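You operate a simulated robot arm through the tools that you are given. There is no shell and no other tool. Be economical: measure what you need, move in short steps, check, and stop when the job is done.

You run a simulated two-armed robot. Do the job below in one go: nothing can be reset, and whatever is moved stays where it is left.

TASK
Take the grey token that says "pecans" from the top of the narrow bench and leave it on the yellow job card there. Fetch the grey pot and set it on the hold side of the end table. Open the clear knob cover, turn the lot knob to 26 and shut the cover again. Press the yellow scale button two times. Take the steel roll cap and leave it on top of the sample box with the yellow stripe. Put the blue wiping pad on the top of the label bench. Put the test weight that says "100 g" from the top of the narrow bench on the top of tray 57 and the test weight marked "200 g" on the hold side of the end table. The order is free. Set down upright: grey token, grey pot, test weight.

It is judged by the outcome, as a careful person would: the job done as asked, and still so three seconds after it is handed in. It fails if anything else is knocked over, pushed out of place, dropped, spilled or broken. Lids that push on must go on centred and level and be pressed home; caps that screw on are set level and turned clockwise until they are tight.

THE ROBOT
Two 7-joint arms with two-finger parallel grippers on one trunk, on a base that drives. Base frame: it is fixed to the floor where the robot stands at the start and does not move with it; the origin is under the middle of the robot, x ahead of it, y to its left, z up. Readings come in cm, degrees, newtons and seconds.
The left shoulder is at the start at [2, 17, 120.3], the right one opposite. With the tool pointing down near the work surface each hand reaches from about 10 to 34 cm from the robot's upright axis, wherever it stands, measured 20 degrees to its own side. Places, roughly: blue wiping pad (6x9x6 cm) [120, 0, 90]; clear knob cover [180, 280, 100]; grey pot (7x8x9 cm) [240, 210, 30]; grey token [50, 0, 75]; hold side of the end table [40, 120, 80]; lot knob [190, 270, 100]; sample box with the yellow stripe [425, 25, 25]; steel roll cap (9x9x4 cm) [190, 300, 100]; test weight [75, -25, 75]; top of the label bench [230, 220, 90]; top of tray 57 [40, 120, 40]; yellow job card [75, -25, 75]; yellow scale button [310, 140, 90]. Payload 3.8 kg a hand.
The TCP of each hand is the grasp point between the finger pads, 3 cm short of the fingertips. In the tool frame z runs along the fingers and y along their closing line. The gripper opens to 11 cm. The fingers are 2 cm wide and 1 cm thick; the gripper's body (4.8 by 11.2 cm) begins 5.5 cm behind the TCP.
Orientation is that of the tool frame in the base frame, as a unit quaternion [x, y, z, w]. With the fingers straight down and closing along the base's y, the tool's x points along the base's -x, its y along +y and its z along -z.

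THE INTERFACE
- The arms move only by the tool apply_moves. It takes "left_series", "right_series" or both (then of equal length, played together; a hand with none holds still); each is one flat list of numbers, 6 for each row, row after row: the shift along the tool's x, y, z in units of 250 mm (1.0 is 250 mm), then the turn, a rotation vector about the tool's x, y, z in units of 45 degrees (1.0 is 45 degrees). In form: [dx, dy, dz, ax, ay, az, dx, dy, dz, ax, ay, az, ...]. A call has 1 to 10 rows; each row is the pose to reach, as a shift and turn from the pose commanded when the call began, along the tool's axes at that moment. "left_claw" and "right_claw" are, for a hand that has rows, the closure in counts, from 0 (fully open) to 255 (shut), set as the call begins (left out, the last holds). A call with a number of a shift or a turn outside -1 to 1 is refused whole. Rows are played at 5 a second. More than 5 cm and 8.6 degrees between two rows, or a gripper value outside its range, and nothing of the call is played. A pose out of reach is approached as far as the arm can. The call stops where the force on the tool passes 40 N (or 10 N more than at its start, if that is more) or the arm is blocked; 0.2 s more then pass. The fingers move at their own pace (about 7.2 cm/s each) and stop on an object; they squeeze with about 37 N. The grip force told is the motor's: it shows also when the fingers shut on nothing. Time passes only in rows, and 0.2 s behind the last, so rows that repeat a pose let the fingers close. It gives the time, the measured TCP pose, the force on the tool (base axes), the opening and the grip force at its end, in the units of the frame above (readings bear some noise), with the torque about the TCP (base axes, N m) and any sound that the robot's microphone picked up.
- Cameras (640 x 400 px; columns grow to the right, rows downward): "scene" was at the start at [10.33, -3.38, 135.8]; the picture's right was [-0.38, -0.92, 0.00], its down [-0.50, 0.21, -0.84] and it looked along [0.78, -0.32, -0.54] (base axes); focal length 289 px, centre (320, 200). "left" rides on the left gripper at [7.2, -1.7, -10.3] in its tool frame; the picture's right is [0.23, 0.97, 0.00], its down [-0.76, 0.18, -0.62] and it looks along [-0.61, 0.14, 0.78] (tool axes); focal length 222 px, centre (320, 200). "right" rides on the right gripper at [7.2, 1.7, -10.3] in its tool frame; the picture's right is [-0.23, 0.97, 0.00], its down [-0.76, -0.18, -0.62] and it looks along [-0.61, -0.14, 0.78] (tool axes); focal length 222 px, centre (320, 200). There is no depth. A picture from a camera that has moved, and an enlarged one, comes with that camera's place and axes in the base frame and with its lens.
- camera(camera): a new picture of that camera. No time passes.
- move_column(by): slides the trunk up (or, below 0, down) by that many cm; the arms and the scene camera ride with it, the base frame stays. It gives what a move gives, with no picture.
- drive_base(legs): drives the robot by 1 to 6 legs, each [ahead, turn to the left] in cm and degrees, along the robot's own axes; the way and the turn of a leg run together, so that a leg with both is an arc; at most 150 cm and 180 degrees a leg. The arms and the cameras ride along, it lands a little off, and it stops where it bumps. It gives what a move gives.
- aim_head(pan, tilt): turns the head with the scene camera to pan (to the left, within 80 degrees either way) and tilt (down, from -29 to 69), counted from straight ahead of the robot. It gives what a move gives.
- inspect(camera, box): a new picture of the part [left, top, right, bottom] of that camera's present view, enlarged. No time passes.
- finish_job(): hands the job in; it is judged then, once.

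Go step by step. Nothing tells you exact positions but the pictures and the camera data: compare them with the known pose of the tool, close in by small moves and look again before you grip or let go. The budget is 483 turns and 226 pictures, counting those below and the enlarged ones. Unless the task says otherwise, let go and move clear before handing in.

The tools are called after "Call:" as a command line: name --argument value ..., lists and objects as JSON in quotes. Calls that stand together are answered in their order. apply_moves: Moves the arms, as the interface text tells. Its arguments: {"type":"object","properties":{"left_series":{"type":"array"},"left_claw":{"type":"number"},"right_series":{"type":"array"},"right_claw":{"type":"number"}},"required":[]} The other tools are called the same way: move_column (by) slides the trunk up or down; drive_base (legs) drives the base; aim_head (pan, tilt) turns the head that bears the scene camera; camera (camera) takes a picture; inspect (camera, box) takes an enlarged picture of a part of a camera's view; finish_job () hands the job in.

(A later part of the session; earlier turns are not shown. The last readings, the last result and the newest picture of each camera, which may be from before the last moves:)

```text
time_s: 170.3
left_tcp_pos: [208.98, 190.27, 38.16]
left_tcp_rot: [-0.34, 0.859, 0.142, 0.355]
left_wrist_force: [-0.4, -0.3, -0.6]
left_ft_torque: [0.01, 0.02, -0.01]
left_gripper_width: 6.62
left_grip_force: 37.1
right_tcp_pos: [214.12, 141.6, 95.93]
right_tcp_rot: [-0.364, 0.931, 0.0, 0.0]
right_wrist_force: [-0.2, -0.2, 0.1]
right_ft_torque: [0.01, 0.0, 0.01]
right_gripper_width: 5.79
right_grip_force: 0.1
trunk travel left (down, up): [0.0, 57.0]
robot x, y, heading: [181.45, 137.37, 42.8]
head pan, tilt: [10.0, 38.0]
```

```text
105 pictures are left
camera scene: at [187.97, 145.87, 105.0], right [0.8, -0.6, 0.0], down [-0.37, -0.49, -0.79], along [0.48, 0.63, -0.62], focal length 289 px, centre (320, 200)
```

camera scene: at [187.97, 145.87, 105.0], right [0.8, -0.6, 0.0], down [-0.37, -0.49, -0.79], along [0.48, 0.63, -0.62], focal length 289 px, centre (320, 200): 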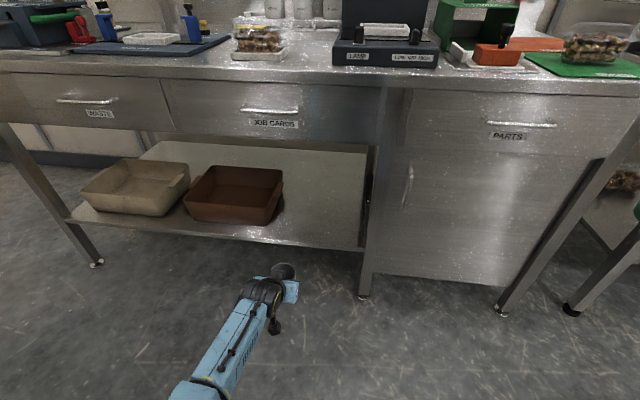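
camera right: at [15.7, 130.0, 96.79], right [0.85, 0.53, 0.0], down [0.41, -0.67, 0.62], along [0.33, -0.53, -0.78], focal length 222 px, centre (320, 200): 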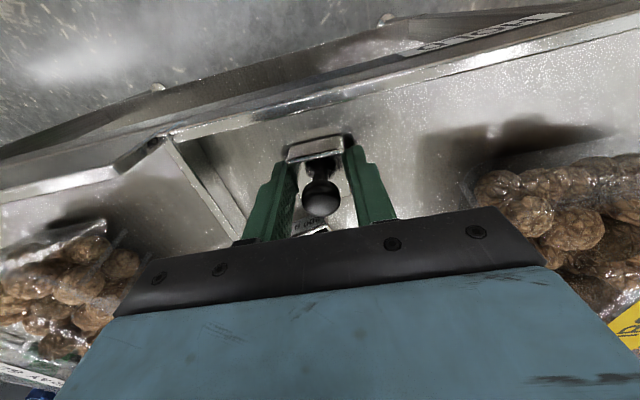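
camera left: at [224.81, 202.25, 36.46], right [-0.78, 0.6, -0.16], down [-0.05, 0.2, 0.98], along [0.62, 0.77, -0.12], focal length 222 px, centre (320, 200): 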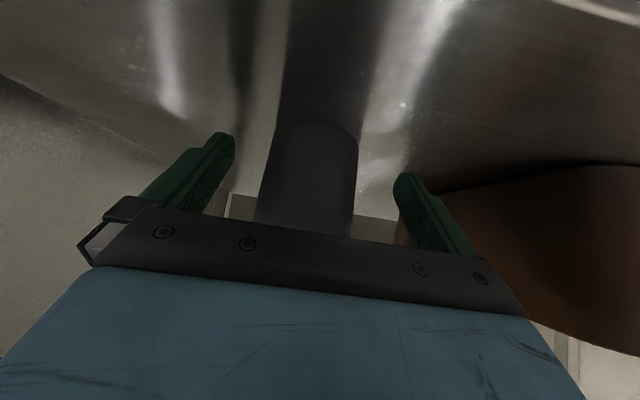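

Pot is out. Raise the trunk, back off, and drive back to the end table.

Call:
drive_base --legs '[[-15, 0]]'

Call:
move_column --by 52

Call:
drive_base --legs '[[0, 112], [90, 0], [90, 0], [0, 68], [58, 0], [0, 92]]'

Call:
aim_head --pan 0 --tilt 42

Call:
camera --camera "scene"

```text
time_s: 171.7
left_tcp_pos: [198.1, 180.04, 38.25]
left_tcp_rot: [-0.34, 0.859, 0.141, 0.355]
left_wrist_force: [0.1, 0.1, -0.8]
left_ft_torque: [-0.02, 0.02, -0.04]
left_gripper_width: 6.64
left_grip_force: 37.4
right_tcp_pos: [203.05, 131.22, 95.97]
right_tcp_rot: [-0.363, 0.932, 0.002, -0.001]
right_wrist_force: [0.4, 0.9, 0.6]
right_ft_torque: [-0.03, -0.01, 0.0]
right_gripper_width: 5.81
right_grip_force: 0.1
trunk travel left (down, up): [0.0, 57.0]
robot x, y, heading: [170.25, 127.4, 42.9]
head pan, tilt: [10.0, 38.0]
```

```text
refused: 52 is not a number from -40 to 40
```

```text
time_s: 195.2
left_tcp_pos: [20.11, 132.3, 38.1]
left_tcp_rot: [0.335, 0.861, -0.138, 0.356]
left_wrist_force: [-0.7, -0.2, -0.4]
left_ft_torque: [-0.02, 0.01, -0.03]
left_gripper_width: 6.63
left_grip_force: 37.3
right_tcp_pos: [-28.02, 123.52, 95.92]
right_tcp_rot: [0.365, 0.931, 0.001, 0.0]
right_wrist_force: [0.0, -0.1, 0.0]
right_ft_torque: [0.0, 0.03, 0.0]
right_gripper_width: 5.8
right_grip_force: 0.1
trunk travel left (down, up): [0.0, 57.0]
robot x, y, heading: [-34.63, 156.07, -42.8]
head pan, tilt: [10.0, 38.0]
```

```text
time_s: 195.9
left_tcp_pos: [20.12, 132.34, 38.09]
left_tcp_rot: [0.335, 0.861, -0.138, 0.356]
left_wrist_force: [-0.1, 0.1, -0.2]
left_ft_torque: [0.0, 0.01, -0.01]
left_gripper_width: 6.64
left_grip_force: 36.9
right_tcp_pos: [-28.06, 123.57, 96.0]
right_tcp_rot: [0.365, 0.931, 0.001, 0.0]
right_wrist_force: [0.2, 0.9, 0.8]
right_ft_torque: [-0.01, -0.01, 0.0]
right_gripper_width: 5.83
right_grip_force: 0.0
trunk travel left (down, up): [0.0, 57.0]
robot x, y, heading: [-34.27, 156.02, -42.7]
head pan, tilt: [0.0, 42.0]
```

```text
104 pictures are left
camera scene: at [-26.91, 148.99, 104.41], right [-0.68, -0.74, 0.0], down [-0.49, 0.45, -0.74], along [0.55, -0.5, -0.67], focal length 289 px, centre (320, 200)
```

scene: 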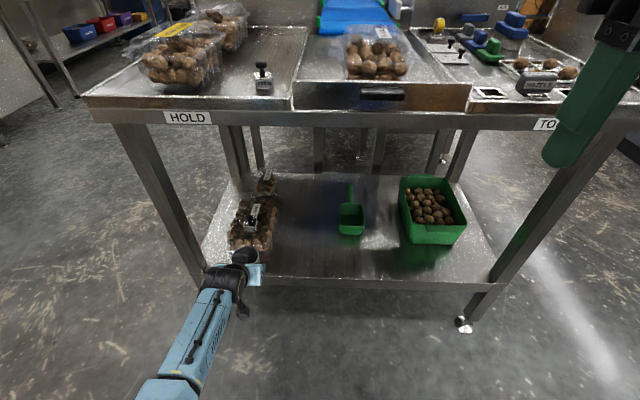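

The column raise was refused (limit 40), and the low hand came close to the shelf. Checking that nothing was touched before backing straight out.

Call:
inspect --camera "scene" --box '[190, 150, 310, 300]'

Call:
camera --camera "left"

```text
2.67 times, centred on (250, 225) of scene
camera zoom: at [-26.91, 148.99, 104.41], right [-0.68, -0.74, 0.0], down [-0.49, 0.45, -0.74], along [0.55, -0.5, -0.67], focal length 770 px, centre (507, 133)
```

zoom: 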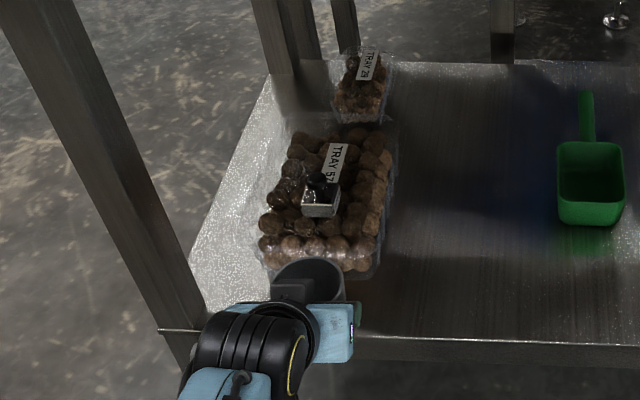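

```text
102 pictures are left
camera left: at [9.96, 139.62, 40.46], right [0.54, 0.83, -0.16], down [0.19, 0.06, 0.98], along [0.82, -0.56, -0.12], focal length 222 px, centre (320, 200)
```

left: 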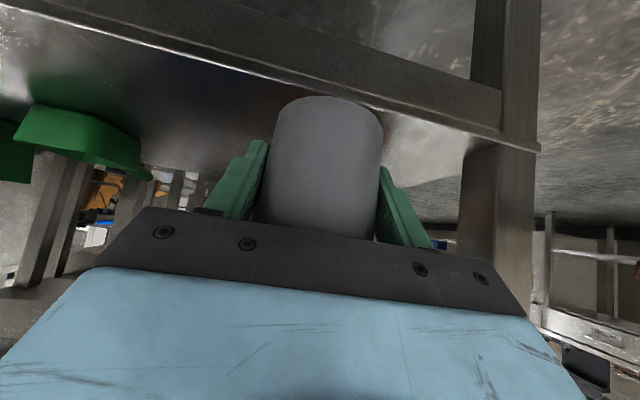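

Tray 57 and the weight are undisturbed. Back straight out, then raise the trunk in two steps.

Call:
drive_base --legs '[[-20, 0]]'

Call:
move_column --by 35

Call:
move_column --by 20

Call:
camera --camera "scene"

```text
time_s: 197.5
left_tcp_pos: [5.51, 145.6, 38.24]
left_tcp_rot: [0.336, 0.861, -0.137, 0.356]
left_wrist_force: [-0.3, 1.1, -0.7]
left_ft_torque: [0.04, 0.01, 0.01]
left_gripper_width: 6.59
left_grip_force: 37.1
right_tcp_pos: [-42.64, 136.97, 95.91]
right_tcp_rot: [0.367, 0.93, 0.001, -0.001]
right_wrist_force: [0.0, -0.5, 0.6]
right_ft_torque: [-0.01, -0.02, -0.01]
right_gripper_width: 5.81
right_grip_force: 0.1
trunk travel left (down, up): [0.0, 57.0]
robot x, y, heading: [-49.16, 169.15, -42.9]
head pan, tilt: [0.0, 42.0]
```

```text
time_s: 201.0
left_tcp_pos: [5.51, 145.67, 73.23]
left_tcp_rot: [0.335, 0.861, -0.138, 0.357]
left_wrist_force: [0.1, 1.3, -0.6]
left_ft_torque: [0.01, -0.01, 0.01]
left_gripper_width: 6.59
left_grip_force: 37.1
right_tcp_pos: [-42.6, 136.97, 130.84]
right_tcp_rot: [0.367, 0.93, 0.001, 0.0]
right_wrist_force: [0.2, 0.7, 0.5]
right_ft_torque: [-0.04, -0.01, 0.01]
right_gripper_width: 5.81
right_grip_force: 0.0
trunk travel left (down, up): [-35.0, 22.0]
robot x, y, heading: [-49.22, 169.15, -42.8]
head pan, tilt: [0.0, 42.0]
```

```text
time_s: 203.1
left_tcp_pos: [5.53, 145.61, 93.19]
left_tcp_rot: [0.335, 0.861, -0.137, 0.356]
left_wrist_force: [-0.9, -0.2, -0.3]
left_ft_torque: [0.0, -0.02, -0.01]
left_gripper_width: 6.6
left_grip_force: 37.0
right_tcp_pos: [-42.72, 137.0, 150.9]
right_tcp_rot: [0.367, 0.93, 0.0, -0.001]
right_wrist_force: [-0.2, -1.0, 0.0]
right_ft_torque: [-0.03, 0.0, -0.02]
right_gripper_width: 5.81
right_grip_force: 0.1
trunk travel left (down, up): [-55.0, 2.0]
robot x, y, heading: [-48.8, 169.28, -42.6]
head pan, tilt: [0.0, 42.0]
```

```text
101 pictures are left
camera scene: at [-41.46, 162.39, 159.4], right [-0.68, -0.73, 0.0], down [-0.49, 0.46, -0.74], along [0.54, -0.51, -0.67], focal length 289 px, centre (320, 200)
```

scene: 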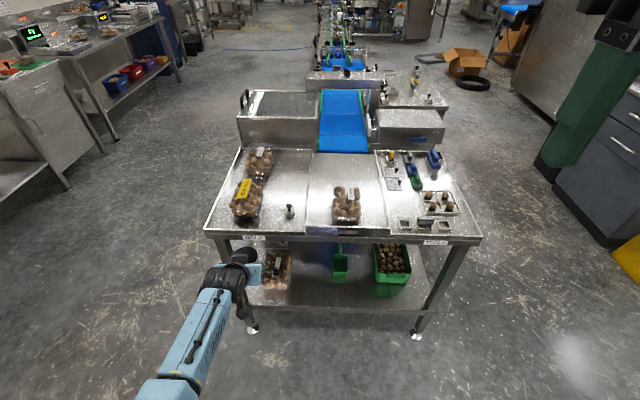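

Shift the hand 4 cm right, then drive 20 cm forward so the pot is over the HOLD side.

Call:
apply_moves --left_series '[0, -0.08, 0, 0, 0, 0, 0, -0.156, 0, 0, 0, 0]'

Call:
drive_base --legs '[[20, 0]]'

Call:
camera --camera "left"

Call:
inspect --camera "scene" --box '[160, 120, 400, 270]'

```text
time_s: 203.7
left_tcp_pos: [2.98, 142.75, 93.38]
left_tcp_rot: [0.336, 0.86, -0.138, 0.358]
left_wrist_force: [1.0, 0.3, 0.1]
left_ft_torque: [0.03, 0.04, -0.03]
left_gripper_width: 6.6
left_grip_force: 36.6
right_tcp_pos: [-42.76, 136.95, 150.92]
right_tcp_rot: [0.367, 0.93, 0.002, 0.0]
right_wrist_force: [-0.5, 0.4, -0.5]
right_ft_torque: [0.03, 0.0, 0.04]
right_gripper_width: 5.82
right_grip_force: 0.0
trunk travel left (down, up): [-55.0, 2.0]
robot x, y, heading: [-48.9, 169.55, -42.5]
head pan, tilt: [0.0, 42.0]
```

```text
time_s: 205.3
left_tcp_pos: [17.84, 129.05, 93.28]
left_tcp_rot: [0.337, 0.861, -0.138, 0.356]
left_wrist_force: [-0.4, -0.2, -0.8]
left_ft_torque: [-0.01, 0.0, 0.03]
left_gripper_width: 6.62
left_grip_force: 36.8
right_tcp_pos: [-27.77, 123.23, 150.82]
right_tcp_rot: [0.366, 0.931, 0.001, 0.0]
right_wrist_force: [0.5, -0.2, 0.0]
right_ft_torque: [0.02, 0.0, 0.0]
right_gripper_width: 5.82
right_grip_force: 0.0
trunk travel left (down, up): [-55.0, 2.0]
robot x, y, heading: [-34.46, 155.71, -43.0]
head pan, tilt: [0.0, 42.0]
```

```text
100 pictures are left
camera left: at [7.66, 136.3, 95.53], right [0.54, 0.83, -0.16], down [0.19, 0.06, 0.98], along [0.82, -0.56, -0.12], focal length 222 px, centre (320, 200)
```

left: 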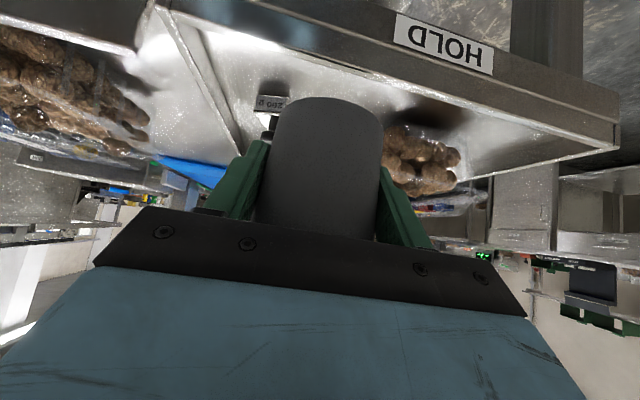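

```text
2.67 times, centred on (280, 195) of scene
camera zoom: at [-26.59, 148.64, 159.41], right [-0.68, -0.73, 0.0], down [-0.49, 0.45, -0.74], along [0.55, -0.5, -0.67], focal length 770 px, centre (427, 213)
```

zoom: 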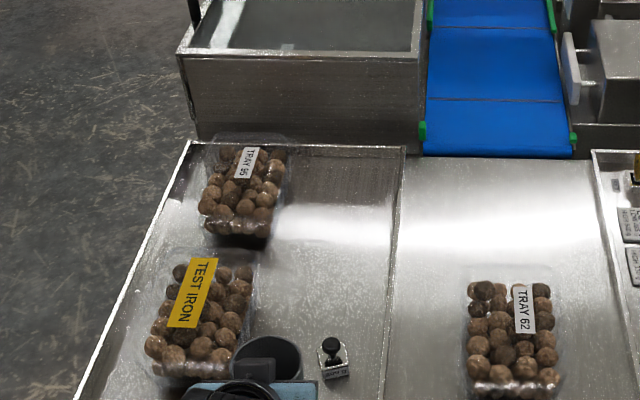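

Positions agree: a clear slot between the TEST IRON tray and the 200 g weight. Advance 4.4 cm then lower.

Call:
apply_moves --left_series '[-0.06, 0, 0.06, 0, 0, 0, -0.124, 0, 0.124, 0, 0, 0, -0.07, 0, 0.178, 0, 0, 0, -0.03, 0, 0.218, 0, 0, 0]'

Call:
inspect --camera "left" --box '[180, 30, 460, 240]'

Call:
inspect --camera "scene" --box '[200, 190, 320, 280]'

```text
time_s: 206.3
left_tcp_pos: [21.06, 125.93, 89.86]
left_tcp_rot: [0.336, 0.861, -0.138, 0.356]
left_wrist_force: [-0.8, 0.3, -0.3]
left_ft_torque: [0.01, 0.0, -0.02]
left_gripper_width: 6.6
left_grip_force: 36.6
right_tcp_pos: [-27.61, 123.21, 150.94]
right_tcp_rot: [0.366, 0.931, 0.001, 0.0]
right_wrist_force: [-0.6, -0.1, -0.4]
right_ft_torque: [0.0, 0.0, -0.03]
right_gripper_width: 5.82
right_grip_force: 0.0
trunk travel left (down, up): [-55.0, 2.0]
robot x, y, heading: [-34.36, 155.99, -42.8]
head pan, tilt: [0.0, 42.0]
```

```text
1.90 times, centred on (320, 135) of left
camera zoom: at [10.9, 133.29, 92.15], right [0.54, 0.83, -0.16], down [0.19, 0.06, 0.98], along [0.82, -0.56, -0.13], focal length 423 px, centre (320, 324)
```

zoom: 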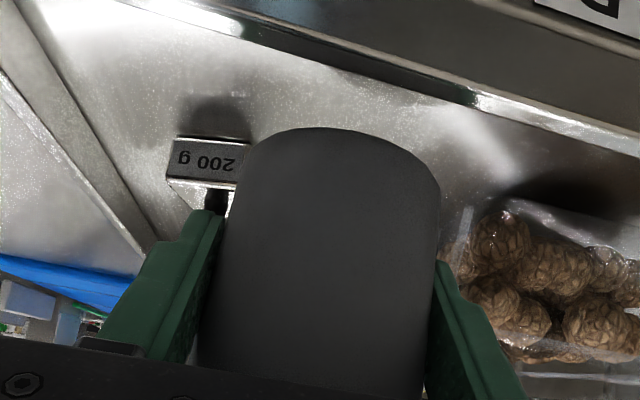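

```text
4.44 times, centred on (260, 235) of scene
camera zoom: at [-26.51, 148.56, 159.4], right [-0.68, -0.73, 0.0], down [-0.49, 0.45, -0.74], along [0.55, -0.5, -0.67], focal length 1284 px, centre (587, 44)
```

zoom: 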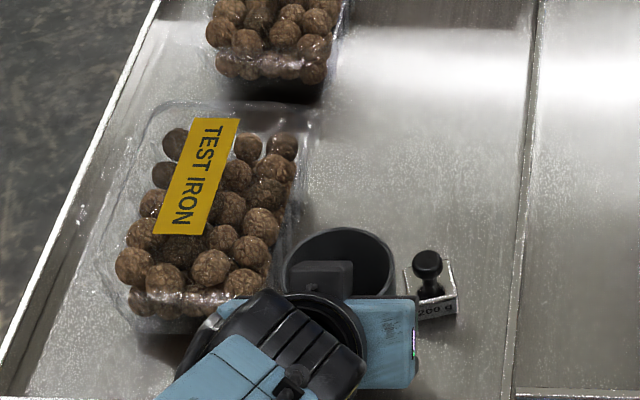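

Good. Lower in small steps to contact.

Call:
apply_moves --left_series '[0.014, 0, 0.014, 0, 0, 0, 0.026, 0, 0.026, 0, 0, 0]'

Call:
apply_moves --left_series '[0.007, 0, 0.007, 0, 0, 0, 0.014, 0, 0.014, 0, 0, 0]'

Call:
apply_moves --left_series '[0.007, 0, 0.007, 0, 0, 0, 0.014, 0, 0.014, 0, 0, 0]'

```text
time_s: 206.9
left_tcp_pos: [20.75, 126.38, 89.47]
left_tcp_rot: [0.336, 0.861, -0.137, 0.356]
left_wrist_force: [-0.3, -0.2, 0.7]
left_ft_torque: [-0.01, 0.0, -0.01]
left_gripper_width: 6.58
left_grip_force: 37.0
left hand out of reach, approached as far as the arm can: row 1, 2
right_tcp_pos: [-27.74, 123.31, 150.94]
right_tcp_rot: [0.365, 0.931, 0.0, 0.0]
right_wrist_force: [0.6, -0.4, -0.1]
right_ft_torque: [-0.02, 0.01, 0.0]
right_gripper_width: 5.8
right_grip_force: 0.0
trunk travel left (down, up): [-55.0, 2.0]
robot x, y, heading: [-34.16, 155.63, -42.8]
head pan, tilt: [0.0, 42.0]
```

```text
time_s: 207.5
left_tcp_pos: [20.71, 126.69, 89.19]
left_tcp_rot: [0.336, 0.861, -0.137, 0.356]
left_wrist_force: [-0.3, -0.7, -0.9]
left_ft_torque: [-0.01, -0.04, 0.0]
left_gripper_width: 6.59
left_grip_force: 37.0
left hand out of reach, approached as far as the arm can: row 2
right_tcp_pos: [-27.93, 123.33, 150.95]
right_tcp_rot: [0.366, 0.93, 0.001, 0.0]
right_wrist_force: [0.6, 0.0, -0.5]
right_ft_torque: [-0.04, 0.0, 0.01]
right_gripper_width: 5.81
right_grip_force: 0.0
trunk travel left (down, up): [-55.0, 2.0]
robot x, y, heading: [-34.26, 155.85, -43.0]
head pan, tilt: [0.0, 42.0]
```

```text
time_s: 208.1
left_tcp_pos: [20.56, 126.65, 89.08]
left_tcp_rot: [0.336, 0.86, -0.138, 0.359]
left_wrist_force: [1.7, -3.7, 2.8]
left_ft_torque: [-0.05, -0.01, 0.01]
left_gripper_width: 6.6
left_grip_force: 36.7
right_tcp_pos: [-27.83, 123.21, 150.84]
right_tcp_rot: [0.366, 0.931, 0.002, 0.0]
right_wrist_force: [-0.4, -0.3, -0.3]
right_ft_torque: [0.03, -0.01, 0.0]
right_gripper_width: 5.85
right_grip_force: 0.0
trunk travel left (down, up): [-55.0, 2.0]
robot x, y, heading: [-34.31, 155.81, -42.5]
head pan, tilt: [0.0, 42.0]
```

Call:
apply_moves --left_series '[0.005, 0, 0.005, 0, 0, 0, 0.008, 0, 0.008, 0, 0, 0]'

Call:
inspect --camera "left" --box '[180, 30, 460, 240]'

```text
time_s: 208.7
left_tcp_pos: [20.57, 126.82, 89.05]
left_tcp_rot: [0.336, 0.86, -0.138, 0.358]
left_wrist_force: [4.8, -5.8, 7.8]
left_ft_torque: [-0.09, -0.09, -0.02]
left_gripper_width: 6.61
left_grip_force: 37.1
left hand out of reach, approached as far as the arm can: row 1, 2
right_tcp_pos: [-27.82, 123.16, 150.99]
right_tcp_rot: [0.366, 0.931, 0.001, 0.001]
right_wrist_force: [-0.8, 0.3, 0.2]
right_ft_torque: [-0.01, -0.02, -0.01]
right_gripper_width: 5.83
right_grip_force: 0.0
trunk travel left (down, up): [-55.0, 2.0]
robot x, y, heading: [-34.69, 155.95, -42.7]
head pan, tilt: [0.0, 42.0]
```

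```text
1.90 times, centred on (320, 135) of left
camera zoom: at [10.38, 134.04, 91.21], right [0.54, 0.83, -0.16], down [0.19, 0.07, 0.98], along [0.82, -0.56, -0.12], focal length 423 px, centre (320, 324)
```

zoom: 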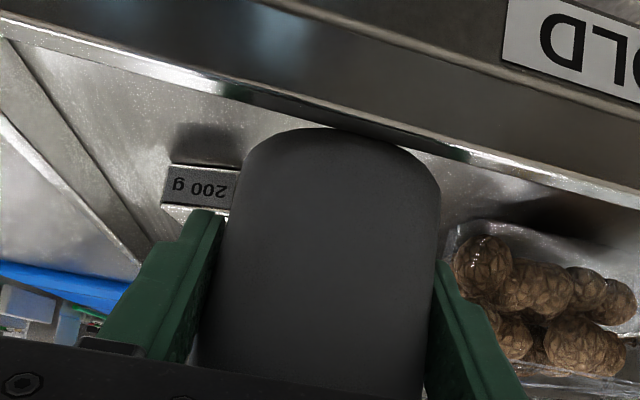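

The arm ran out of reach and the pot base is riding against the front rim. Lift 1.2 cm, drive 3 cm forward, and re-lower.

Call:
apply_moves --left_series '[-0.02, 0, -0.02, 0, 0, 0, -0.04, 0, -0.04, 0, 0, 0]'

Call:
drive_base --legs '[[3, 0]]'

Call:
inspect --camera "left" --box '[180, 30, 460, 240]'

```text
time_s: 209.3
left_tcp_pos: [20.47, 127.21, 90.01]
left_tcp_rot: [0.336, 0.861, -0.137, 0.355]
left_wrist_force: [-0.4, 0.1, -0.3]
left_ft_torque: [0.02, 0.03, 0.03]
left_gripper_width: 6.57
left_grip_force: 36.9
left hand out of reach, approached as far as the arm can: row 1
right_tcp_pos: [-27.91, 123.25, 150.98]
right_tcp_rot: [0.366, 0.931, 0.0, 0.001]
right_wrist_force: [-1.3, -0.3, 0.2]
right_ft_torque: [-0.02, -0.01, 0.0]
right_gripper_width: 5.82
right_grip_force: 0.1
trunk travel left (down, up): [-55.0, 2.0]
robot x, y, heading: [-34.51, 155.5, -42.4]
head pan, tilt: [0.0, 42.0]
```

```text
time_s: 210.2
left_tcp_pos: [22.58, 125.07, 90.2]
left_tcp_rot: [0.336, 0.861, -0.138, 0.357]
left_wrist_force: [0.2, 0.1, 0.3]
left_ft_torque: [0.02, -0.06, 0.0]
left_gripper_width: 6.57
left_grip_force: 37.0
right_tcp_pos: [-25.63, 121.21, 150.98]
right_tcp_rot: [0.367, 0.93, 0.001, 0.0]
right_wrist_force: [-0.8, -0.4, 0.5]
right_ft_torque: [-0.01, 0.02, -0.03]
right_gripper_width: 5.8
right_grip_force: 0.0
trunk travel left (down, up): [-55.0, 2.0]
robot x, y, heading: [-31.82, 153.59, -43.0]
head pan, tilt: [0.0, 42.0]
```

```text
1.90 times, centred on (320, 135) of left
camera zoom: at [12.38, 132.29, 92.45], right [0.54, 0.83, -0.16], down [0.19, 0.06, 0.98], along [0.82, -0.56, -0.13], focal length 423 px, centre (320, 324)
```

zoom: 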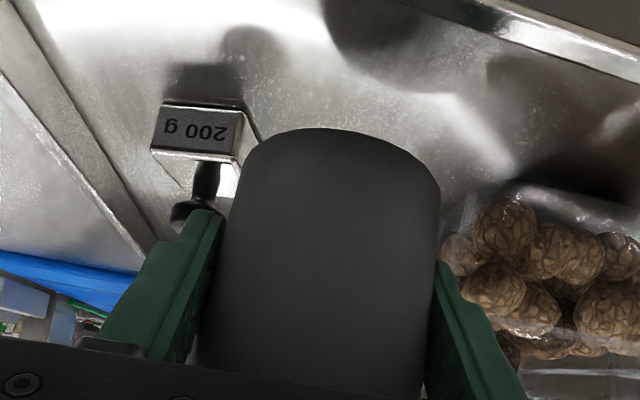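

Now slightly far; ease back 0.8 cm and lower.

Call:
apply_moves --left_series '[0.023, 0, -0.023, 0, 0, 0, 0.045, 0, -0.001, 0, 0, 0]'

Call:
apply_moves --left_series '[0.007, 0, 0.007, 0, 0, 0, 0.016, 0, 0.016, 0, 0, 0]'

Call:
apply_moves --left_series '[0.007, 0, 0.007, 0, 0, 0, 0.012, 0, 0.012, 0, 0, 0]'

```text
time_s: 210.8
left_tcp_pos: [22.1, 125.45, 89.28]
left_tcp_rot: [0.336, 0.862, -0.137, 0.355]
left_wrist_force: [-0.4, 0.3, -0.1]
left_ft_torque: [0.01, 0.01, 0.0]
left_gripper_width: 6.58
left_grip_force: 37.6
right_tcp_pos: [-25.41, 121.06, 150.92]
right_tcp_rot: [0.366, 0.93, 0.001, 0.0]
right_wrist_force: [0.4, -0.2, -0.5]
right_ft_torque: [0.01, 0.02, -0.01]
right_gripper_width: 5.81
right_grip_force: 0.0
trunk travel left (down, up): [-55.0, 2.0]
robot x, y, heading: [-32.31, 153.55, -42.5]
head pan, tilt: [0.0, 42.0]
```

```text
time_s: 211.4
left_tcp_pos: [22.06, 125.57, 88.87]
left_tcp_rot: [0.337, 0.861, -0.138, 0.356]
left_wrist_force: [0.5, 0.2, -0.3]
left_ft_torque: [-0.02, 0.0, -0.02]
left_gripper_width: 6.59
left_grip_force: 37.0
right_tcp_pos: [-25.61, 121.17, 150.97]
right_tcp_rot: [0.367, 0.93, 0.001, 0.0]
right_wrist_force: [-0.4, 0.3, 0.7]
right_ft_torque: [0.0, 0.02, 0.03]
right_gripper_width: 5.8
right_grip_force: 0.0
trunk travel left (down, up): [-55.0, 2.0]
robot x, y, heading: [-32.0, 153.78, -42.6]
head pan, tilt: [0.0, 42.0]
```

```text
time_s: 212.0
left_tcp_pos: [22.05, 125.38, 88.3]
left_tcp_rot: [0.334, 0.862, -0.136, 0.355]
left_wrist_force: [-0.5, 0.1, -0.9]
left_ft_torque: [0.01, 0.0, 0.0]
left_gripper_width: 6.56
left_grip_force: 37.1
right_tcp_pos: [-25.54, 121.09, 150.94]
right_tcp_rot: [0.366, 0.93, 0.001, 0.0]
right_wrist_force: [-0.1, 0.4, 0.4]
right_ft_torque: [0.01, -0.01, -0.01]
right_gripper_width: 5.81
right_grip_force: 0.0
trunk travel left (down, up): [-55.0, 2.0]
robot x, y, heading: [-32.22, 153.57, -42.6]
head pan, tilt: [0.0, 42.0]
```

Call:
apply_moves --left_series '[0.007, 0, 0.007, 0, 0, 0, 0.014, 0, 0.014, 0, 0, 0]'

Call:
apply_moves --left_series '[0.006, 0, 0.006, 0, 0, 0, 0.012, 0, 0.012, 0, 0, 0]'

```text
time_s: 212.6
left_tcp_pos: [22.05, 125.54, 87.92]
left_tcp_rot: [0.337, 0.861, -0.138, 0.355]
left_wrist_force: [0.0, 0.8, -0.4]
left_ft_torque: [0.01, -0.01, 0.03]
left_gripper_width: 6.6
left_grip_force: 37.2
right_tcp_pos: [-25.68, 121.3, 150.98]
right_tcp_rot: [0.367, 0.93, 0.001, 0.0]
right_wrist_force: [-0.5, 0.6, 0.0]
right_ft_torque: [0.0, -0.03, 0.0]
right_gripper_width: 5.81
right_grip_force: 0.1
trunk travel left (down, up): [-55.0, 2.0]
robot x, y, heading: [-32.47, 153.92, -42.9]
head pan, tilt: [0.0, 42.0]
```

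```text
time_s: 213.2
left_tcp_pos: [21.77, 125.73, 87.79]
left_tcp_rot: [0.336, 0.861, -0.138, 0.356]
left_wrist_force: [-0.5, -1.3, 0.0]
left_ft_torque: [0.01, 0.01, 0.03]
left_gripper_width: 6.57
left_grip_force: 36.8
right_tcp_pos: [-25.57, 121.24, 150.95]
right_tcp_rot: [0.367, 0.93, 0.001, 0.001]
right_wrist_force: [0.3, 0.6, 0.4]
right_ft_torque: [0.03, 0.0, 0.01]
right_gripper_width: 5.81
right_grip_force: 0.0
trunk travel left (down, up): [-55.0, 2.0]
robot x, y, heading: [-31.91, 153.74, -42.7]
head pan, tilt: [0.0, 42.0]
```

Near the reach limit; use the column for the last bit.

Call:
move_column --by -0.4

Call:
move_column --by -0.3

Call:
inspect --camera "left" --box '[180, 30, 460, 240]'

```text
time_s: 213.7
left_tcp_pos: [22.0, 125.72, 87.38]
left_tcp_rot: [0.336, 0.861, -0.137, 0.356]
left_wrist_force: [0.2, 0.0, -0.9]
left_ft_torque: [0.04, -0.02, 0.0]
left_gripper_width: 6.56
left_grip_force: 36.4
right_tcp_pos: [-25.56, 121.25, 150.51]
right_tcp_rot: [0.367, 0.93, 0.0, 0.001]
right_wrist_force: [-0.4, 0.4, 0.1]
right_ft_torque: [0.01, 0.01, -0.01]
right_gripper_width: 5.83
right_grip_force: 0.1
trunk travel left (down, up): [-54.6, 2.4]
robot x, y, heading: [-32.26, 153.62, -42.9]
head pan, tilt: [0.0, 42.0]
```

```text
time_s: 214.2
left_tcp_pos: [21.79, 125.57, 87.07]
left_tcp_rot: [0.336, 0.861, -0.138, 0.357]
left_wrist_force: [0.4, 0.6, 4.8]
left_ft_torque: [-0.1, 0.06, 0.01]
left_gripper_width: 6.59
left_grip_force: 36.9
right_tcp_pos: [-25.66, 121.13, 150.22]
right_tcp_rot: [0.367, 0.93, 0.0, 0.001]
right_wrist_force: [0.5, -0.2, 0.5]
right_ft_torque: [-0.03, -0.02, 0.0]
right_gripper_width: 5.82
right_grip_force: 0.2
trunk travel left (down, up): [-54.3, 2.7]
robot x, y, heading: [-32.29, 153.69, -43.0]
head pan, tilt: [0.0, 42.0]
```

```text
1.90 times, centred on (320, 135) of left
camera zoom: at [11.7, 132.96, 89.31], right [0.54, 0.83, -0.16], down [0.19, 0.06, 0.98], along [0.82, -0.56, -0.12], focal length 423 px, centre (320, 324)
```

zoom: 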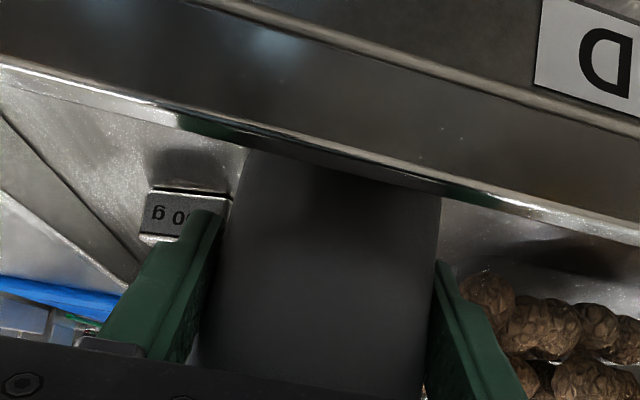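

Vertical contact; pot base is on the surface behind the rim. Open and withdraw.

Call:
apply_moves --left_series '[0, 0, 0, 0, 0, 0, 0, 0, 0, 0, 0, 0, 0, 0, 0, 0, 0, 0]' --left_claw 70

Call:
inspect --camera "scene" --box '[200, 190, 320, 280]'

Call:
apply_moves --left_series '[0, 0, -0.08, 0, 0, 0, 0, 0, -0.2, 0, 0, 0, 0, 0, -0.35, 0, 0, 0, 0, 0, -0.5, 0, 0, 0]'

Call:
inspect --camera "scene" --box '[200, 190, 320, 280]'

```text
time_s: 215.0
left_tcp_pos: [21.87, 125.69, 86.93]
left_tcp_rot: [0.336, 0.861, -0.138, 0.355]
left_wrist_force: [0.2, 0.3, -0.4]
left_ft_torque: [0.04, 0.02, -0.03]
left_gripper_width: 7.98
left_grip_force: 0.0
right_tcp_pos: [-25.67, 121.21, 150.2]
right_tcp_rot: [0.367, 0.93, 0.001, 0.0]
right_wrist_force: [0.5, 0.2, -0.5]
right_ft_torque: [0.0, 0.01, -0.04]
right_gripper_width: 5.83
right_grip_force: 0.1
trunk travel left (down, up): [-54.3, 2.7]
robot x, y, heading: [-32.13, 153.66, -42.9]
head pan, tilt: [0.0, 42.0]
```

```text
4.44 times, centred on (260, 235) of scene
camera zoom: at [-24.42, 146.62, 158.71], right [-0.68, -0.73, 0.0], down [-0.49, 0.45, -0.74], along [0.55, -0.5, -0.67], focal length 1284 px, centre (587, 44)
```

zoom: 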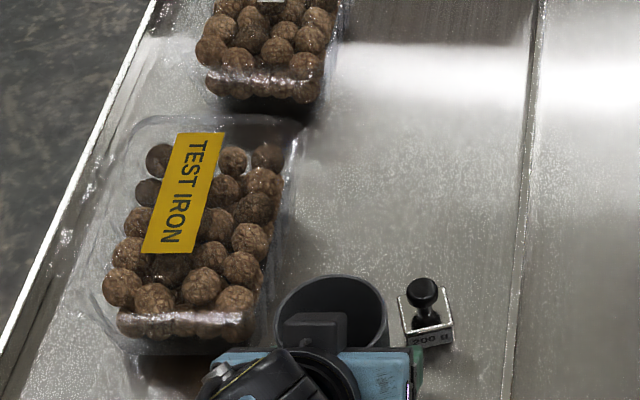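

```text
time_s: 216.0
left_tcp_pos: [15.21, 131.7, 95.98]
left_tcp_rot: [0.336, 0.862, -0.138, 0.354]
left_wrist_force: [0.2, 1.3, 0.5]
left_ft_torque: [0.01, 0.0, -0.01]
left_gripper_width: 7.99
left_grip_force: 0.1
left hand out of reach, approached as far as the arm can: row 1
right_tcp_pos: [-25.64, 121.16, 150.2]
right_tcp_rot: [0.366, 0.931, 0.001, 0.0]
right_wrist_force: [-0.2, -0.3, 0.8]
right_ft_torque: [-0.03, 0.0, 0.01]
right_gripper_width: 5.83
right_grip_force: 0.0
trunk travel left (down, up): [-54.3, 2.7]
robot x, y, heading: [-32.31, 153.54, -43.1]
head pan, tilt: [0.0, 42.0]
```

```text
4.44 times, centred on (260, 235) of scene
camera zoom: at [-24.41, 146.6, 158.71], right [-0.68, -0.73, 0.0], down [-0.49, 0.45, -0.74], along [0.55, -0.5, -0.67], focal length 1284 px, centre (587, 44)
```

zoom: 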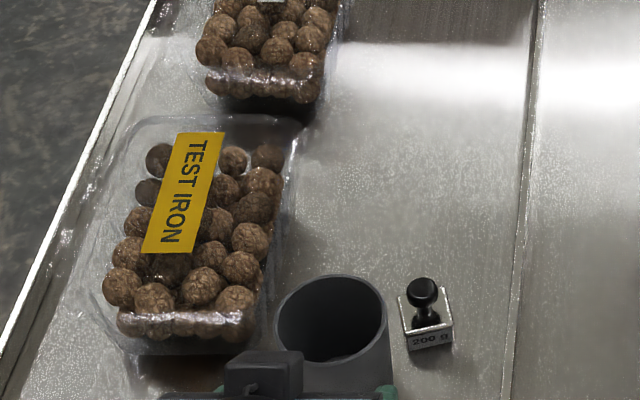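

Pot stands upright on HOLD. Back off, straighten the left hand to point down, lower the trunk to normal, and drive to the far side of the conveyor for the pad.

Call:
drive_base --legs '[[-25, 0]]'

Call:
apply_moves --left_series '[0.05, 0, -0.05, 0, 0.17, 0, 0.1, 0, -0.1, 0, 0.34, 0, 0.15, 0, -0.15, 0, 0.51, 0, 0.2, 0, -0.2, 0, 0.68, 0, 0.22, 0, -0.22, 0, 0.84, 0, 0.22, 0, -0.22, 0, 1.0, 0]'

Call:
move_column --by -20

Call:
drive_base --legs '[[0, 85], [78, 0], [0, -82], [115, 0], [115, 0]]'

Call:
drive_base --legs '[[0, -95]]'

Call:
aim_head --pan 0 --tilt 38

Call:
camera --camera "scene"

```text
time_s: 217.9
left_tcp_pos: [-3.21, 148.54, 95.93]
left_tcp_rot: [0.338, 0.861, -0.138, 0.356]
left_wrist_force: [0.2, -0.1, -0.3]
left_ft_torque: [-0.01, 0.01, 0.01]
left_gripper_width: 8.0
left_grip_force: 0.0
right_tcp_pos: [-44.18, 138.29, 150.14]
right_tcp_rot: [0.368, 0.93, 0.001, 0.001]
right_wrist_force: [0.3, 1.4, 0.4]
right_ft_torque: [-0.03, 0.01, 0.02]
right_gripper_width: 5.83
right_grip_force: 0.2
trunk travel left (down, up): [-54.3, 2.7]
robot x, y, heading: [-50.7, 171.06, -42.8]
head pan, tilt: [0.0, 42.0]
```

```text
time_s: 219.3
left_tcp_pos: [-8.9, 153.88, 96.07]
left_tcp_rot: [0.364, 0.931, 0.002, -0.002]
left_wrist_force: [-0.2, 0.4, -1.1]
left_ft_torque: [0.0, 0.02, -0.01]
left_gripper_width: 7.98
left_grip_force: 0.1
right_tcp_pos: [-44.14, 138.22, 150.2]
right_tcp_rot: [0.368, 0.93, 0.001, -0.001]
right_wrist_force: [-0.5, 0.5, -0.8]
right_ft_torque: [0.03, -0.02, 0.0]
right_gripper_width: 5.81
right_grip_force: 0.0
trunk travel left (down, up): [-54.3, 2.7]
robot x, y, heading: [-51.05, 171.14, -42.7]
head pan, tilt: [0.0, 42.0]
```

```text
time_s: 221.4
left_tcp_pos: [-8.98, 153.89, 76.03]
left_tcp_rot: [0.365, 0.931, 0.002, -0.001]
left_wrist_force: [0.3, 0.4, -0.6]
left_ft_torque: [0.0, 0.0, -0.02]
left_gripper_width: 7.98
left_grip_force: 0.1
right_tcp_pos: [-44.23, 138.37, 130.27]
right_tcp_rot: [0.369, 0.93, 0.001, 0.0]
right_wrist_force: [0.4, -0.1, 0.0]
right_ft_torque: [-0.03, -0.02, -0.01]
right_gripper_width: 5.8
right_grip_force: 0.1
trunk travel left (down, up): [-34.3, 22.7]
robot x, y, heading: [-50.81, 170.65, -43.0]
head pan, tilt: [0.0, 42.0]
```

```text
time_s: 223.9
left_tcp_pos: [-8.1, 188.16, 76.0]
left_tcp_rot: [-0.016, 1.0, 0.0, -0.001]
left_wrist_force: [0.1, 0.8, 0.2]
left_ft_torque: [0.02, 0.01, 0.0]
left_gripper_width: 8.0
left_grip_force: 0.1
right_tcp_pos: [-22.29, 152.61, 130.32]
right_tcp_rot: [-0.012, 1.0, 0.001, 0.0]
right_wrist_force: [0.3, -0.8, 0.4]
right_ft_torque: [-0.02, 0.03, 0.01]
right_gripper_width: 5.8
right_grip_force: 0.0
trunk travel left (down, up): [-34.3, 22.7]
robot x, y, heading: [-49.91, 170.97, 1.4]
head pan, tilt: [0.0, 42.0]
stopped in leg 1: the robot was blocked; the commanded pose is now the measured one
```

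```text
time_s: 228.3
left_tcp_pos: [-35.56, 128.58, 76.0]
left_tcp_rot: [0.72, 0.694, 0.002, -0.001]
left_wrist_force: [0.1, 0.5, 0.2]
left_ft_torque: [0.01, -0.02, 0.01]
left_gripper_width: 8.0
left_grip_force: 0.1
right_tcp_pos: [-70.35, 145.1, 130.35]
right_tcp_rot: [0.722, 0.691, 0.0, 0.002]
right_wrist_force: [0.4, 0.1, 0.6]
right_ft_torque: [0.01, 0.0, 0.02]
right_gripper_width: 5.8
right_grip_force: 0.0
trunk travel left (down, up): [-34.3, 22.7]
robot x, y, heading: [-49.98, 171.09, -92.5]
head pan, tilt: [0.0, 42.0]
```

```text
time_s: 229.0
left_tcp_pos: [-35.6, 128.63, 75.9]
left_tcp_rot: [0.721, 0.693, 0.002, -0.001]
left_wrist_force: [-0.5, 0.0, 0.3]
left_ft_torque: [0.0, -0.02, 0.01]
left_gripper_width: 7.97
left_grip_force: 0.1
right_tcp_pos: [-70.35, 145.17, 130.22]
right_tcp_rot: [0.723, 0.691, 0.0, 0.002]
right_wrist_force: [0.8, 0.8, -0.4]
right_ft_torque: [0.0, 0.03, -0.03]
right_gripper_width: 5.83
right_grip_force: 0.0
trunk travel left (down, up): [-34.3, 22.7]
robot x, y, heading: [-49.48, 171.14, -92.3]
head pan, tilt: [0.0, 38.0]
```

```text
91 pictures are left
camera scene: at [-50.22, 160.47, 139.3], right [-1.0, 0.04, 0.0], down [0.03, 0.62, -0.79], along [-0.03, -0.79, -0.62], focal length 289 px, centre (320, 200)
```

scene: 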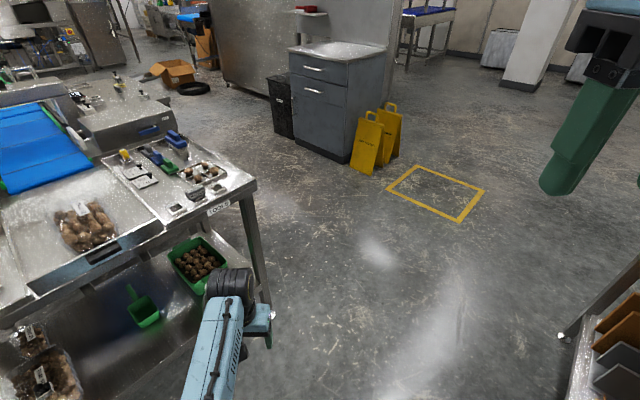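

The turn was blocked at heading ~0, likely the left elbow near the stand behind. I'll drive forward 25 cm away from it and look before turning again.

Call:
drive_base --legs '[[18, 0]]'

Call:
aim_head --pan 80 --tilt 30

Call:
camera --camera "scene"

```text
time_s: 230.5
left_tcp_pos: [-36.64, 110.43, 75.9]
left_tcp_rot: [0.721, 0.693, 0.002, 0.0]
left_wrist_force: [0.0, -0.1, 0.6]
left_ft_torque: [0.02, 0.01, 0.02]
left_gripper_width: 7.98
left_grip_force: 0.1
right_tcp_pos: [-71.19, 127.08, 130.35]
right_tcp_rot: [0.723, 0.691, 0.001, 0.001]
right_wrist_force: [0.0, -0.8, -0.5]
right_ft_torque: [0.0, -0.02, -0.01]
right_gripper_width: 5.8
right_grip_force: 0.0
trunk travel left (down, up): [-34.3, 22.7]
robot x, y, heading: [-50.66, 153.2, -92.8]
head pan, tilt: [0.0, 38.0]
```

```text
time_s: 232.0
left_tcp_pos: [-36.63, 110.38, 75.79]
left_tcp_rot: [0.721, 0.693, 0.001, -0.001]
left_wrist_force: [-0.7, -0.4, 0.0]
left_ft_torque: [0.0, 0.02, 0.01]
left_gripper_width: 7.96
left_grip_force: 0.0
right_tcp_pos: [-71.18, 127.06, 130.35]
right_tcp_rot: [0.723, 0.691, 0.0, 0.001]
right_wrist_force: [0.0, 0.6, 0.2]
right_ft_torque: [0.01, 0.03, 0.0]
right_gripper_width: 5.82
right_grip_force: 0.1
trunk travel left (down, up): [-34.3, 22.7]
robot x, y, heading: [-50.79, 152.87, -92.6]
head pan, tilt: [80.0, 30.0]
```

```text
90 pictures are left
camera scene: at [-41.83, 149.03, 140.54], right [-0.22, -0.98, 0.0], down [-0.49, 0.11, -0.87], along [0.84, -0.19, -0.5], focal length 289 px, centre (320, 200)
```

scene: 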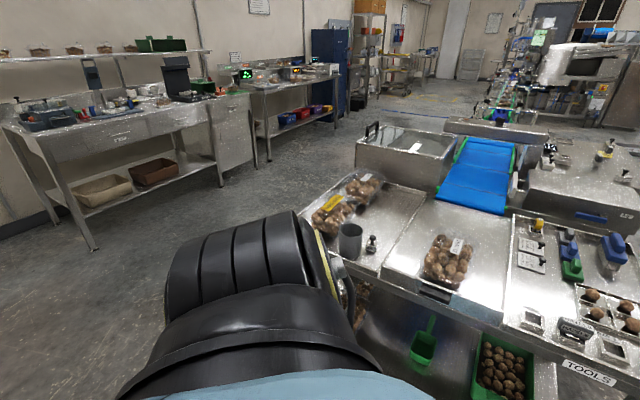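

Table items are intact. I'll raise the left hand (to tuck the elbow) and move toward the end table side before turning left, in small steps.

Call:
apply_moves --left_series '[0, 0, -0.18, 0, 0, 0, 0, 0, -0.36, 0, 0, 0, 0, 0, -0.54, 0, 0, 0, 0, 0, -0.72, 0, 0, 0, 0, 0, -0.9, 0, 0, 0]'

Call:
drive_base --legs '[[0, 50]]'

Call:
aim_head --pan 80 --tilt 35

Call:
camera --camera "scene"

```text
time_s: 233.4
left_tcp_pos: [-33.85, 106.8, 89.64]
left_tcp_rot: [0.713, 0.7, 0.026, 0.007]
left_wrist_force: [0.7, -0.5, -0.4]
left_ft_torque: [0.0, 0.01, 0.0]
left_gripper_width: 7.98
left_grip_force: 0.1
left hand out of reach, approached as far as the arm can: row 3, 4, 5
right_tcp_pos: [-71.15, 127.13, 130.22]
right_tcp_rot: [0.723, 0.691, -0.001, 0.002]
right_wrist_force: [0.6, -0.2, 0.5]
right_ft_torque: [0.03, 0.0, 0.0]
right_gripper_width: 5.83
right_grip_force: 0.1
trunk travel left (down, up): [-34.3, 22.7]
robot x, y, heading: [-50.63, 152.99, -92.4]
head pan, tilt: [80.0, 30.0]
stopped in row 5 (left hand): the arm was blocked; the commanded pose is now the measured one
```

```text
time_s: 236.1
left_tcp_pos: [-4.24, 136.48, 89.69]
left_tcp_rot: [0.347, 0.937, 0.026, -0.004]
left_wrist_force: [0.0, -0.8, 0.3]
left_ft_torque: [-0.01, 0.0, -0.01]
left_gripper_width: 7.95
left_grip_force: 0.0
right_tcp_pos: [-43.68, 120.67, 130.32]
right_tcp_rot: [0.359, 0.933, 0.0, 0.002]
right_wrist_force: [0.0, 0.3, -0.5]
right_ft_torque: [0.01, -0.01, -0.01]
right_gripper_width: 5.83
right_grip_force: 0.0
trunk travel left (down, up): [-34.3, 22.7]
robot x, y, heading: [-50.37, 153.05, -42.0]
head pan, tilt: [80.0, 30.0]
```

```text
time_s: 236.8
left_tcp_pos: [-4.05, 136.57, 89.54]
left_tcp_rot: [0.346, 0.938, 0.027, -0.003]
left_wrist_force: [0.1, 1.3, -0.2]
left_ft_torque: [0.0, 0.0, -0.01]
left_gripper_width: 7.95
left_grip_force: 0.0
right_tcp_pos: [-43.69, 120.58, 130.38]
right_tcp_rot: [0.359, 0.933, 0.0, 0.002]
right_wrist_force: [-0.5, 0.0, 0.8]
right_ft_torque: [0.01, -0.04, 0.0]
right_gripper_width: 5.83
right_grip_force: 0.1
trunk travel left (down, up): [-34.3, 22.7]
robot x, y, heading: [-50.7, 152.65, -42.1]
head pan, tilt: [80.0, 35.0]
```

```text
89 pictures are left
camera scene: at [-42.05, 157.1, 139.76], right [0.61, -0.79, 0.0], down [-0.45, -0.35, -0.82], along [0.65, 0.5, -0.57], focal length 289 px, centre (320, 200)
```

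scene: 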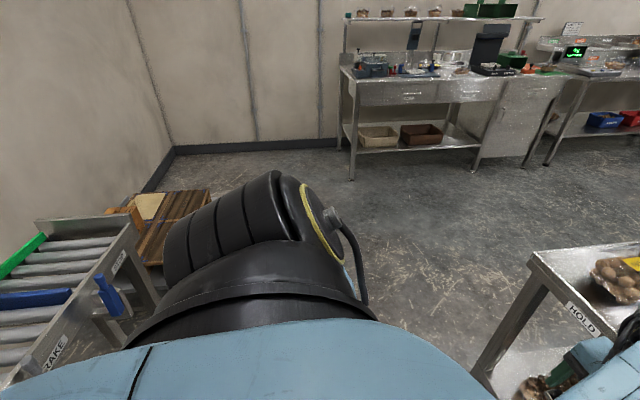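

The roller stand on the left is what limits turning here. I'll edge 10 cm toward the end table (hand above the rim, clear of the pot) and turn left.

Call:
drive_base --legs '[[9, 0], [0, 40]]'

Call:
drive_base --legs '[[0, 42]]'

```text
time_s: 239.7
left_tcp_pos: [2.46, 164.03, 89.63]
left_tcp_rot: [0.006, 1.0, 0.023, -0.013]
left_wrist_force: [0.3, 0.3, 0.1]
left_ft_torque: [0.03, 0.02, 0.0]
left_gripper_width: 8.0
left_grip_force: 0.0
right_tcp_pos: [-17.7, 126.51, 130.3]
right_tcp_rot: [0.02, 1.0, 0.001, 0.001]
right_wrist_force: [-0.5, 0.2, 0.3]
right_ft_torque: [0.02, 0.0, -0.03]
right_gripper_width: 5.8
right_grip_force: 0.1
trunk travel left (down, up): [-34.3, 22.7]
robot x, y, heading: [-44.08, 147.06, -2.4]
head pan, tilt: [80.0, 35.0]
```

```text
time_s: 242.1
left_tcp_pos: [-21.2, 190.77, 89.73]
left_tcp_rot: [-0.356, 0.934, 0.017, -0.02]
left_wrist_force: [0.0, -0.1, -0.2]
left_ft_torque: [-0.04, -0.03, 0.02]
left_gripper_width: 7.93
left_grip_force: 0.1
right_tcp_pos: [-10.65, 149.36, 130.24]
right_tcp_rot: [-0.343, 0.939, 0.002, 0.001]
right_wrist_force: [1.4, 0.8, 0.1]
right_ft_torque: [-0.02, -0.01, 0.02]
right_gripper_width: 5.82
right_grip_force: 0.0
trunk travel left (down, up): [-34.3, 22.7]
robot x, y, heading: [-44.03, 146.62, 40.4]
head pan, tilt: [80.0, 35.0]
```

Call:
drive_base --legs '[[0, -10], [105, 0], [0, -72]]'

Call:
aim_head --pan 0 --tilt 30

Call:
camera --camera "scene"

```text
time_s: 251.3
left_tcp_pos: [93.99, 185.48, 89.85]
left_tcp_rot: [0.33, 0.944, 0.027, -0.004]
left_wrist_force: [-0.3, 0.1, 1.0]
left_ft_torque: [0.0, 0.0, 0.03]
left_gripper_width: 7.96
left_grip_force: 0.1
right_tcp_pos: [54.84, 168.24, 130.43]
right_tcp_rot: [0.342, 0.94, 0.002, 0.003]
right_wrist_force: [-1.1, -0.2, -0.5]
right_ft_torque: [0.01, -0.01, -0.05]
right_gripper_width: 5.8
right_grip_force: 0.0
trunk travel left (down, up): [-34.3, 22.7]
robot x, y, heading: [46.8, 200.9, -40.1]
head pan, tilt: [80.0, 35.0]
```

```text
time_s: 252.8
left_tcp_pos: [93.99, 185.44, 89.71]
left_tcp_rot: [0.331, 0.943, 0.026, -0.004]
left_wrist_force: [-1.3, 0.0, 0.2]
left_ft_torque: [0.0, -0.02, -0.01]
left_gripper_width: 7.99
left_grip_force: 0.1
right_tcp_pos: [54.8, 168.22, 130.4]
right_tcp_rot: [0.343, 0.939, 0.001, 0.002]
right_wrist_force: [-0.3, 0.2, -0.5]
right_ft_torque: [0.02, 0.01, 0.0]
right_gripper_width: 5.81
right_grip_force: 0.1
trunk travel left (down, up): [-34.3, 22.7]
robot x, y, heading: [46.92, 200.66, -39.9]
head pan, tilt: [0.0, 30.0]
```

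```text
88 pictures are left
camera scene: at [55.41, 193.35, 140.54], right [-0.64, -0.76, 0.0], down [-0.38, 0.32, -0.87], along [0.66, -0.56, -0.5], focal length 289 px, centre (320, 200)
```

scene: 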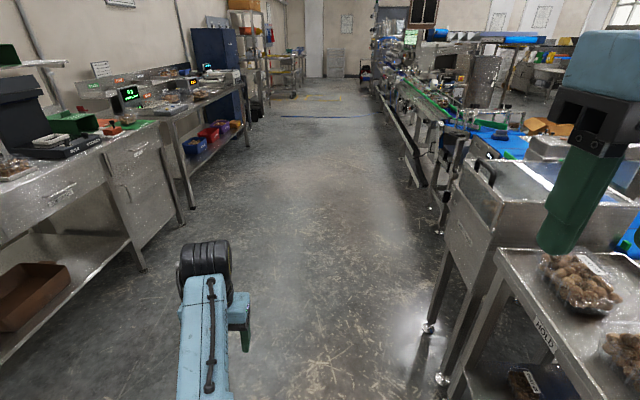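

Aisle is clear. Drive down it to abreast of the pad, then turn to face the conveyor.

Call:
drive_base --legs '[[0, -3], [95, 0], [90, 0], [0, -92]]'

Call:
aim_head --pan 0 --tilt 38

Call:
camera --camera "scene"

```text
time_s: 266.3
left_tcp_pos: [159.84, 27.82, 89.76]
left_tcp_rot: [0.921, 0.389, 0.02, 0.018]
left_wrist_force: [0.9, -0.6, -0.5]
left_ft_torque: [0.0, 0.0, 0.02]
left_gripper_width: 8.01
left_grip_force: 0.0
right_tcp_pos: [146.66, 68.5, 130.26]
right_tcp_rot: [0.926, 0.377, -0.001, 0.003]
right_wrist_force: [-0.8, -0.4, 0.4]
right_ft_torque: [-0.01, -0.03, 0.03]
right_gripper_width: 5.81
right_grip_force: 0.1
trunk travel left (down, up): [-34.3, 22.7]
robot x, y, heading: [179.13, 73.21, -136.0]
head pan, tilt: [0.0, 30.0]
```

```text
time_s: 267.0
left_tcp_pos: [160.01, 27.87, 89.87]
left_tcp_rot: [0.921, 0.388, 0.021, 0.017]
left_wrist_force: [0.2, -0.1, -0.1]
left_ft_torque: [0.01, 0.01, 0.0]
left_gripper_width: 7.99
left_grip_force: 0.0
right_tcp_pos: [146.59, 68.51, 130.31]
right_tcp_rot: [0.926, 0.376, -0.001, 0.002]
right_wrist_force: [-0.6, -0.1, 0.7]
right_ft_torque: [-0.01, 0.0, -0.02]
right_gripper_width: 5.82
right_grip_force: 0.1
trunk travel left (down, up): [-34.3, 22.7]
robot x, y, heading: [179.43, 73.46, -135.8]
head pan, tilt: [0.0, 38.0]
```

```text
87 pictures are left
camera scene: at [171.74, 65.74, 139.31], right [-0.7, 0.72, 0.0], down [0.44, 0.43, -0.79], along [-0.57, -0.55, -0.62], focal length 289 px, centre (320, 200)
```

scene: 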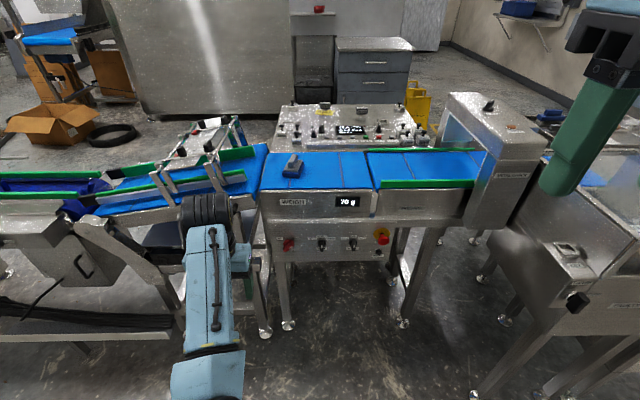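

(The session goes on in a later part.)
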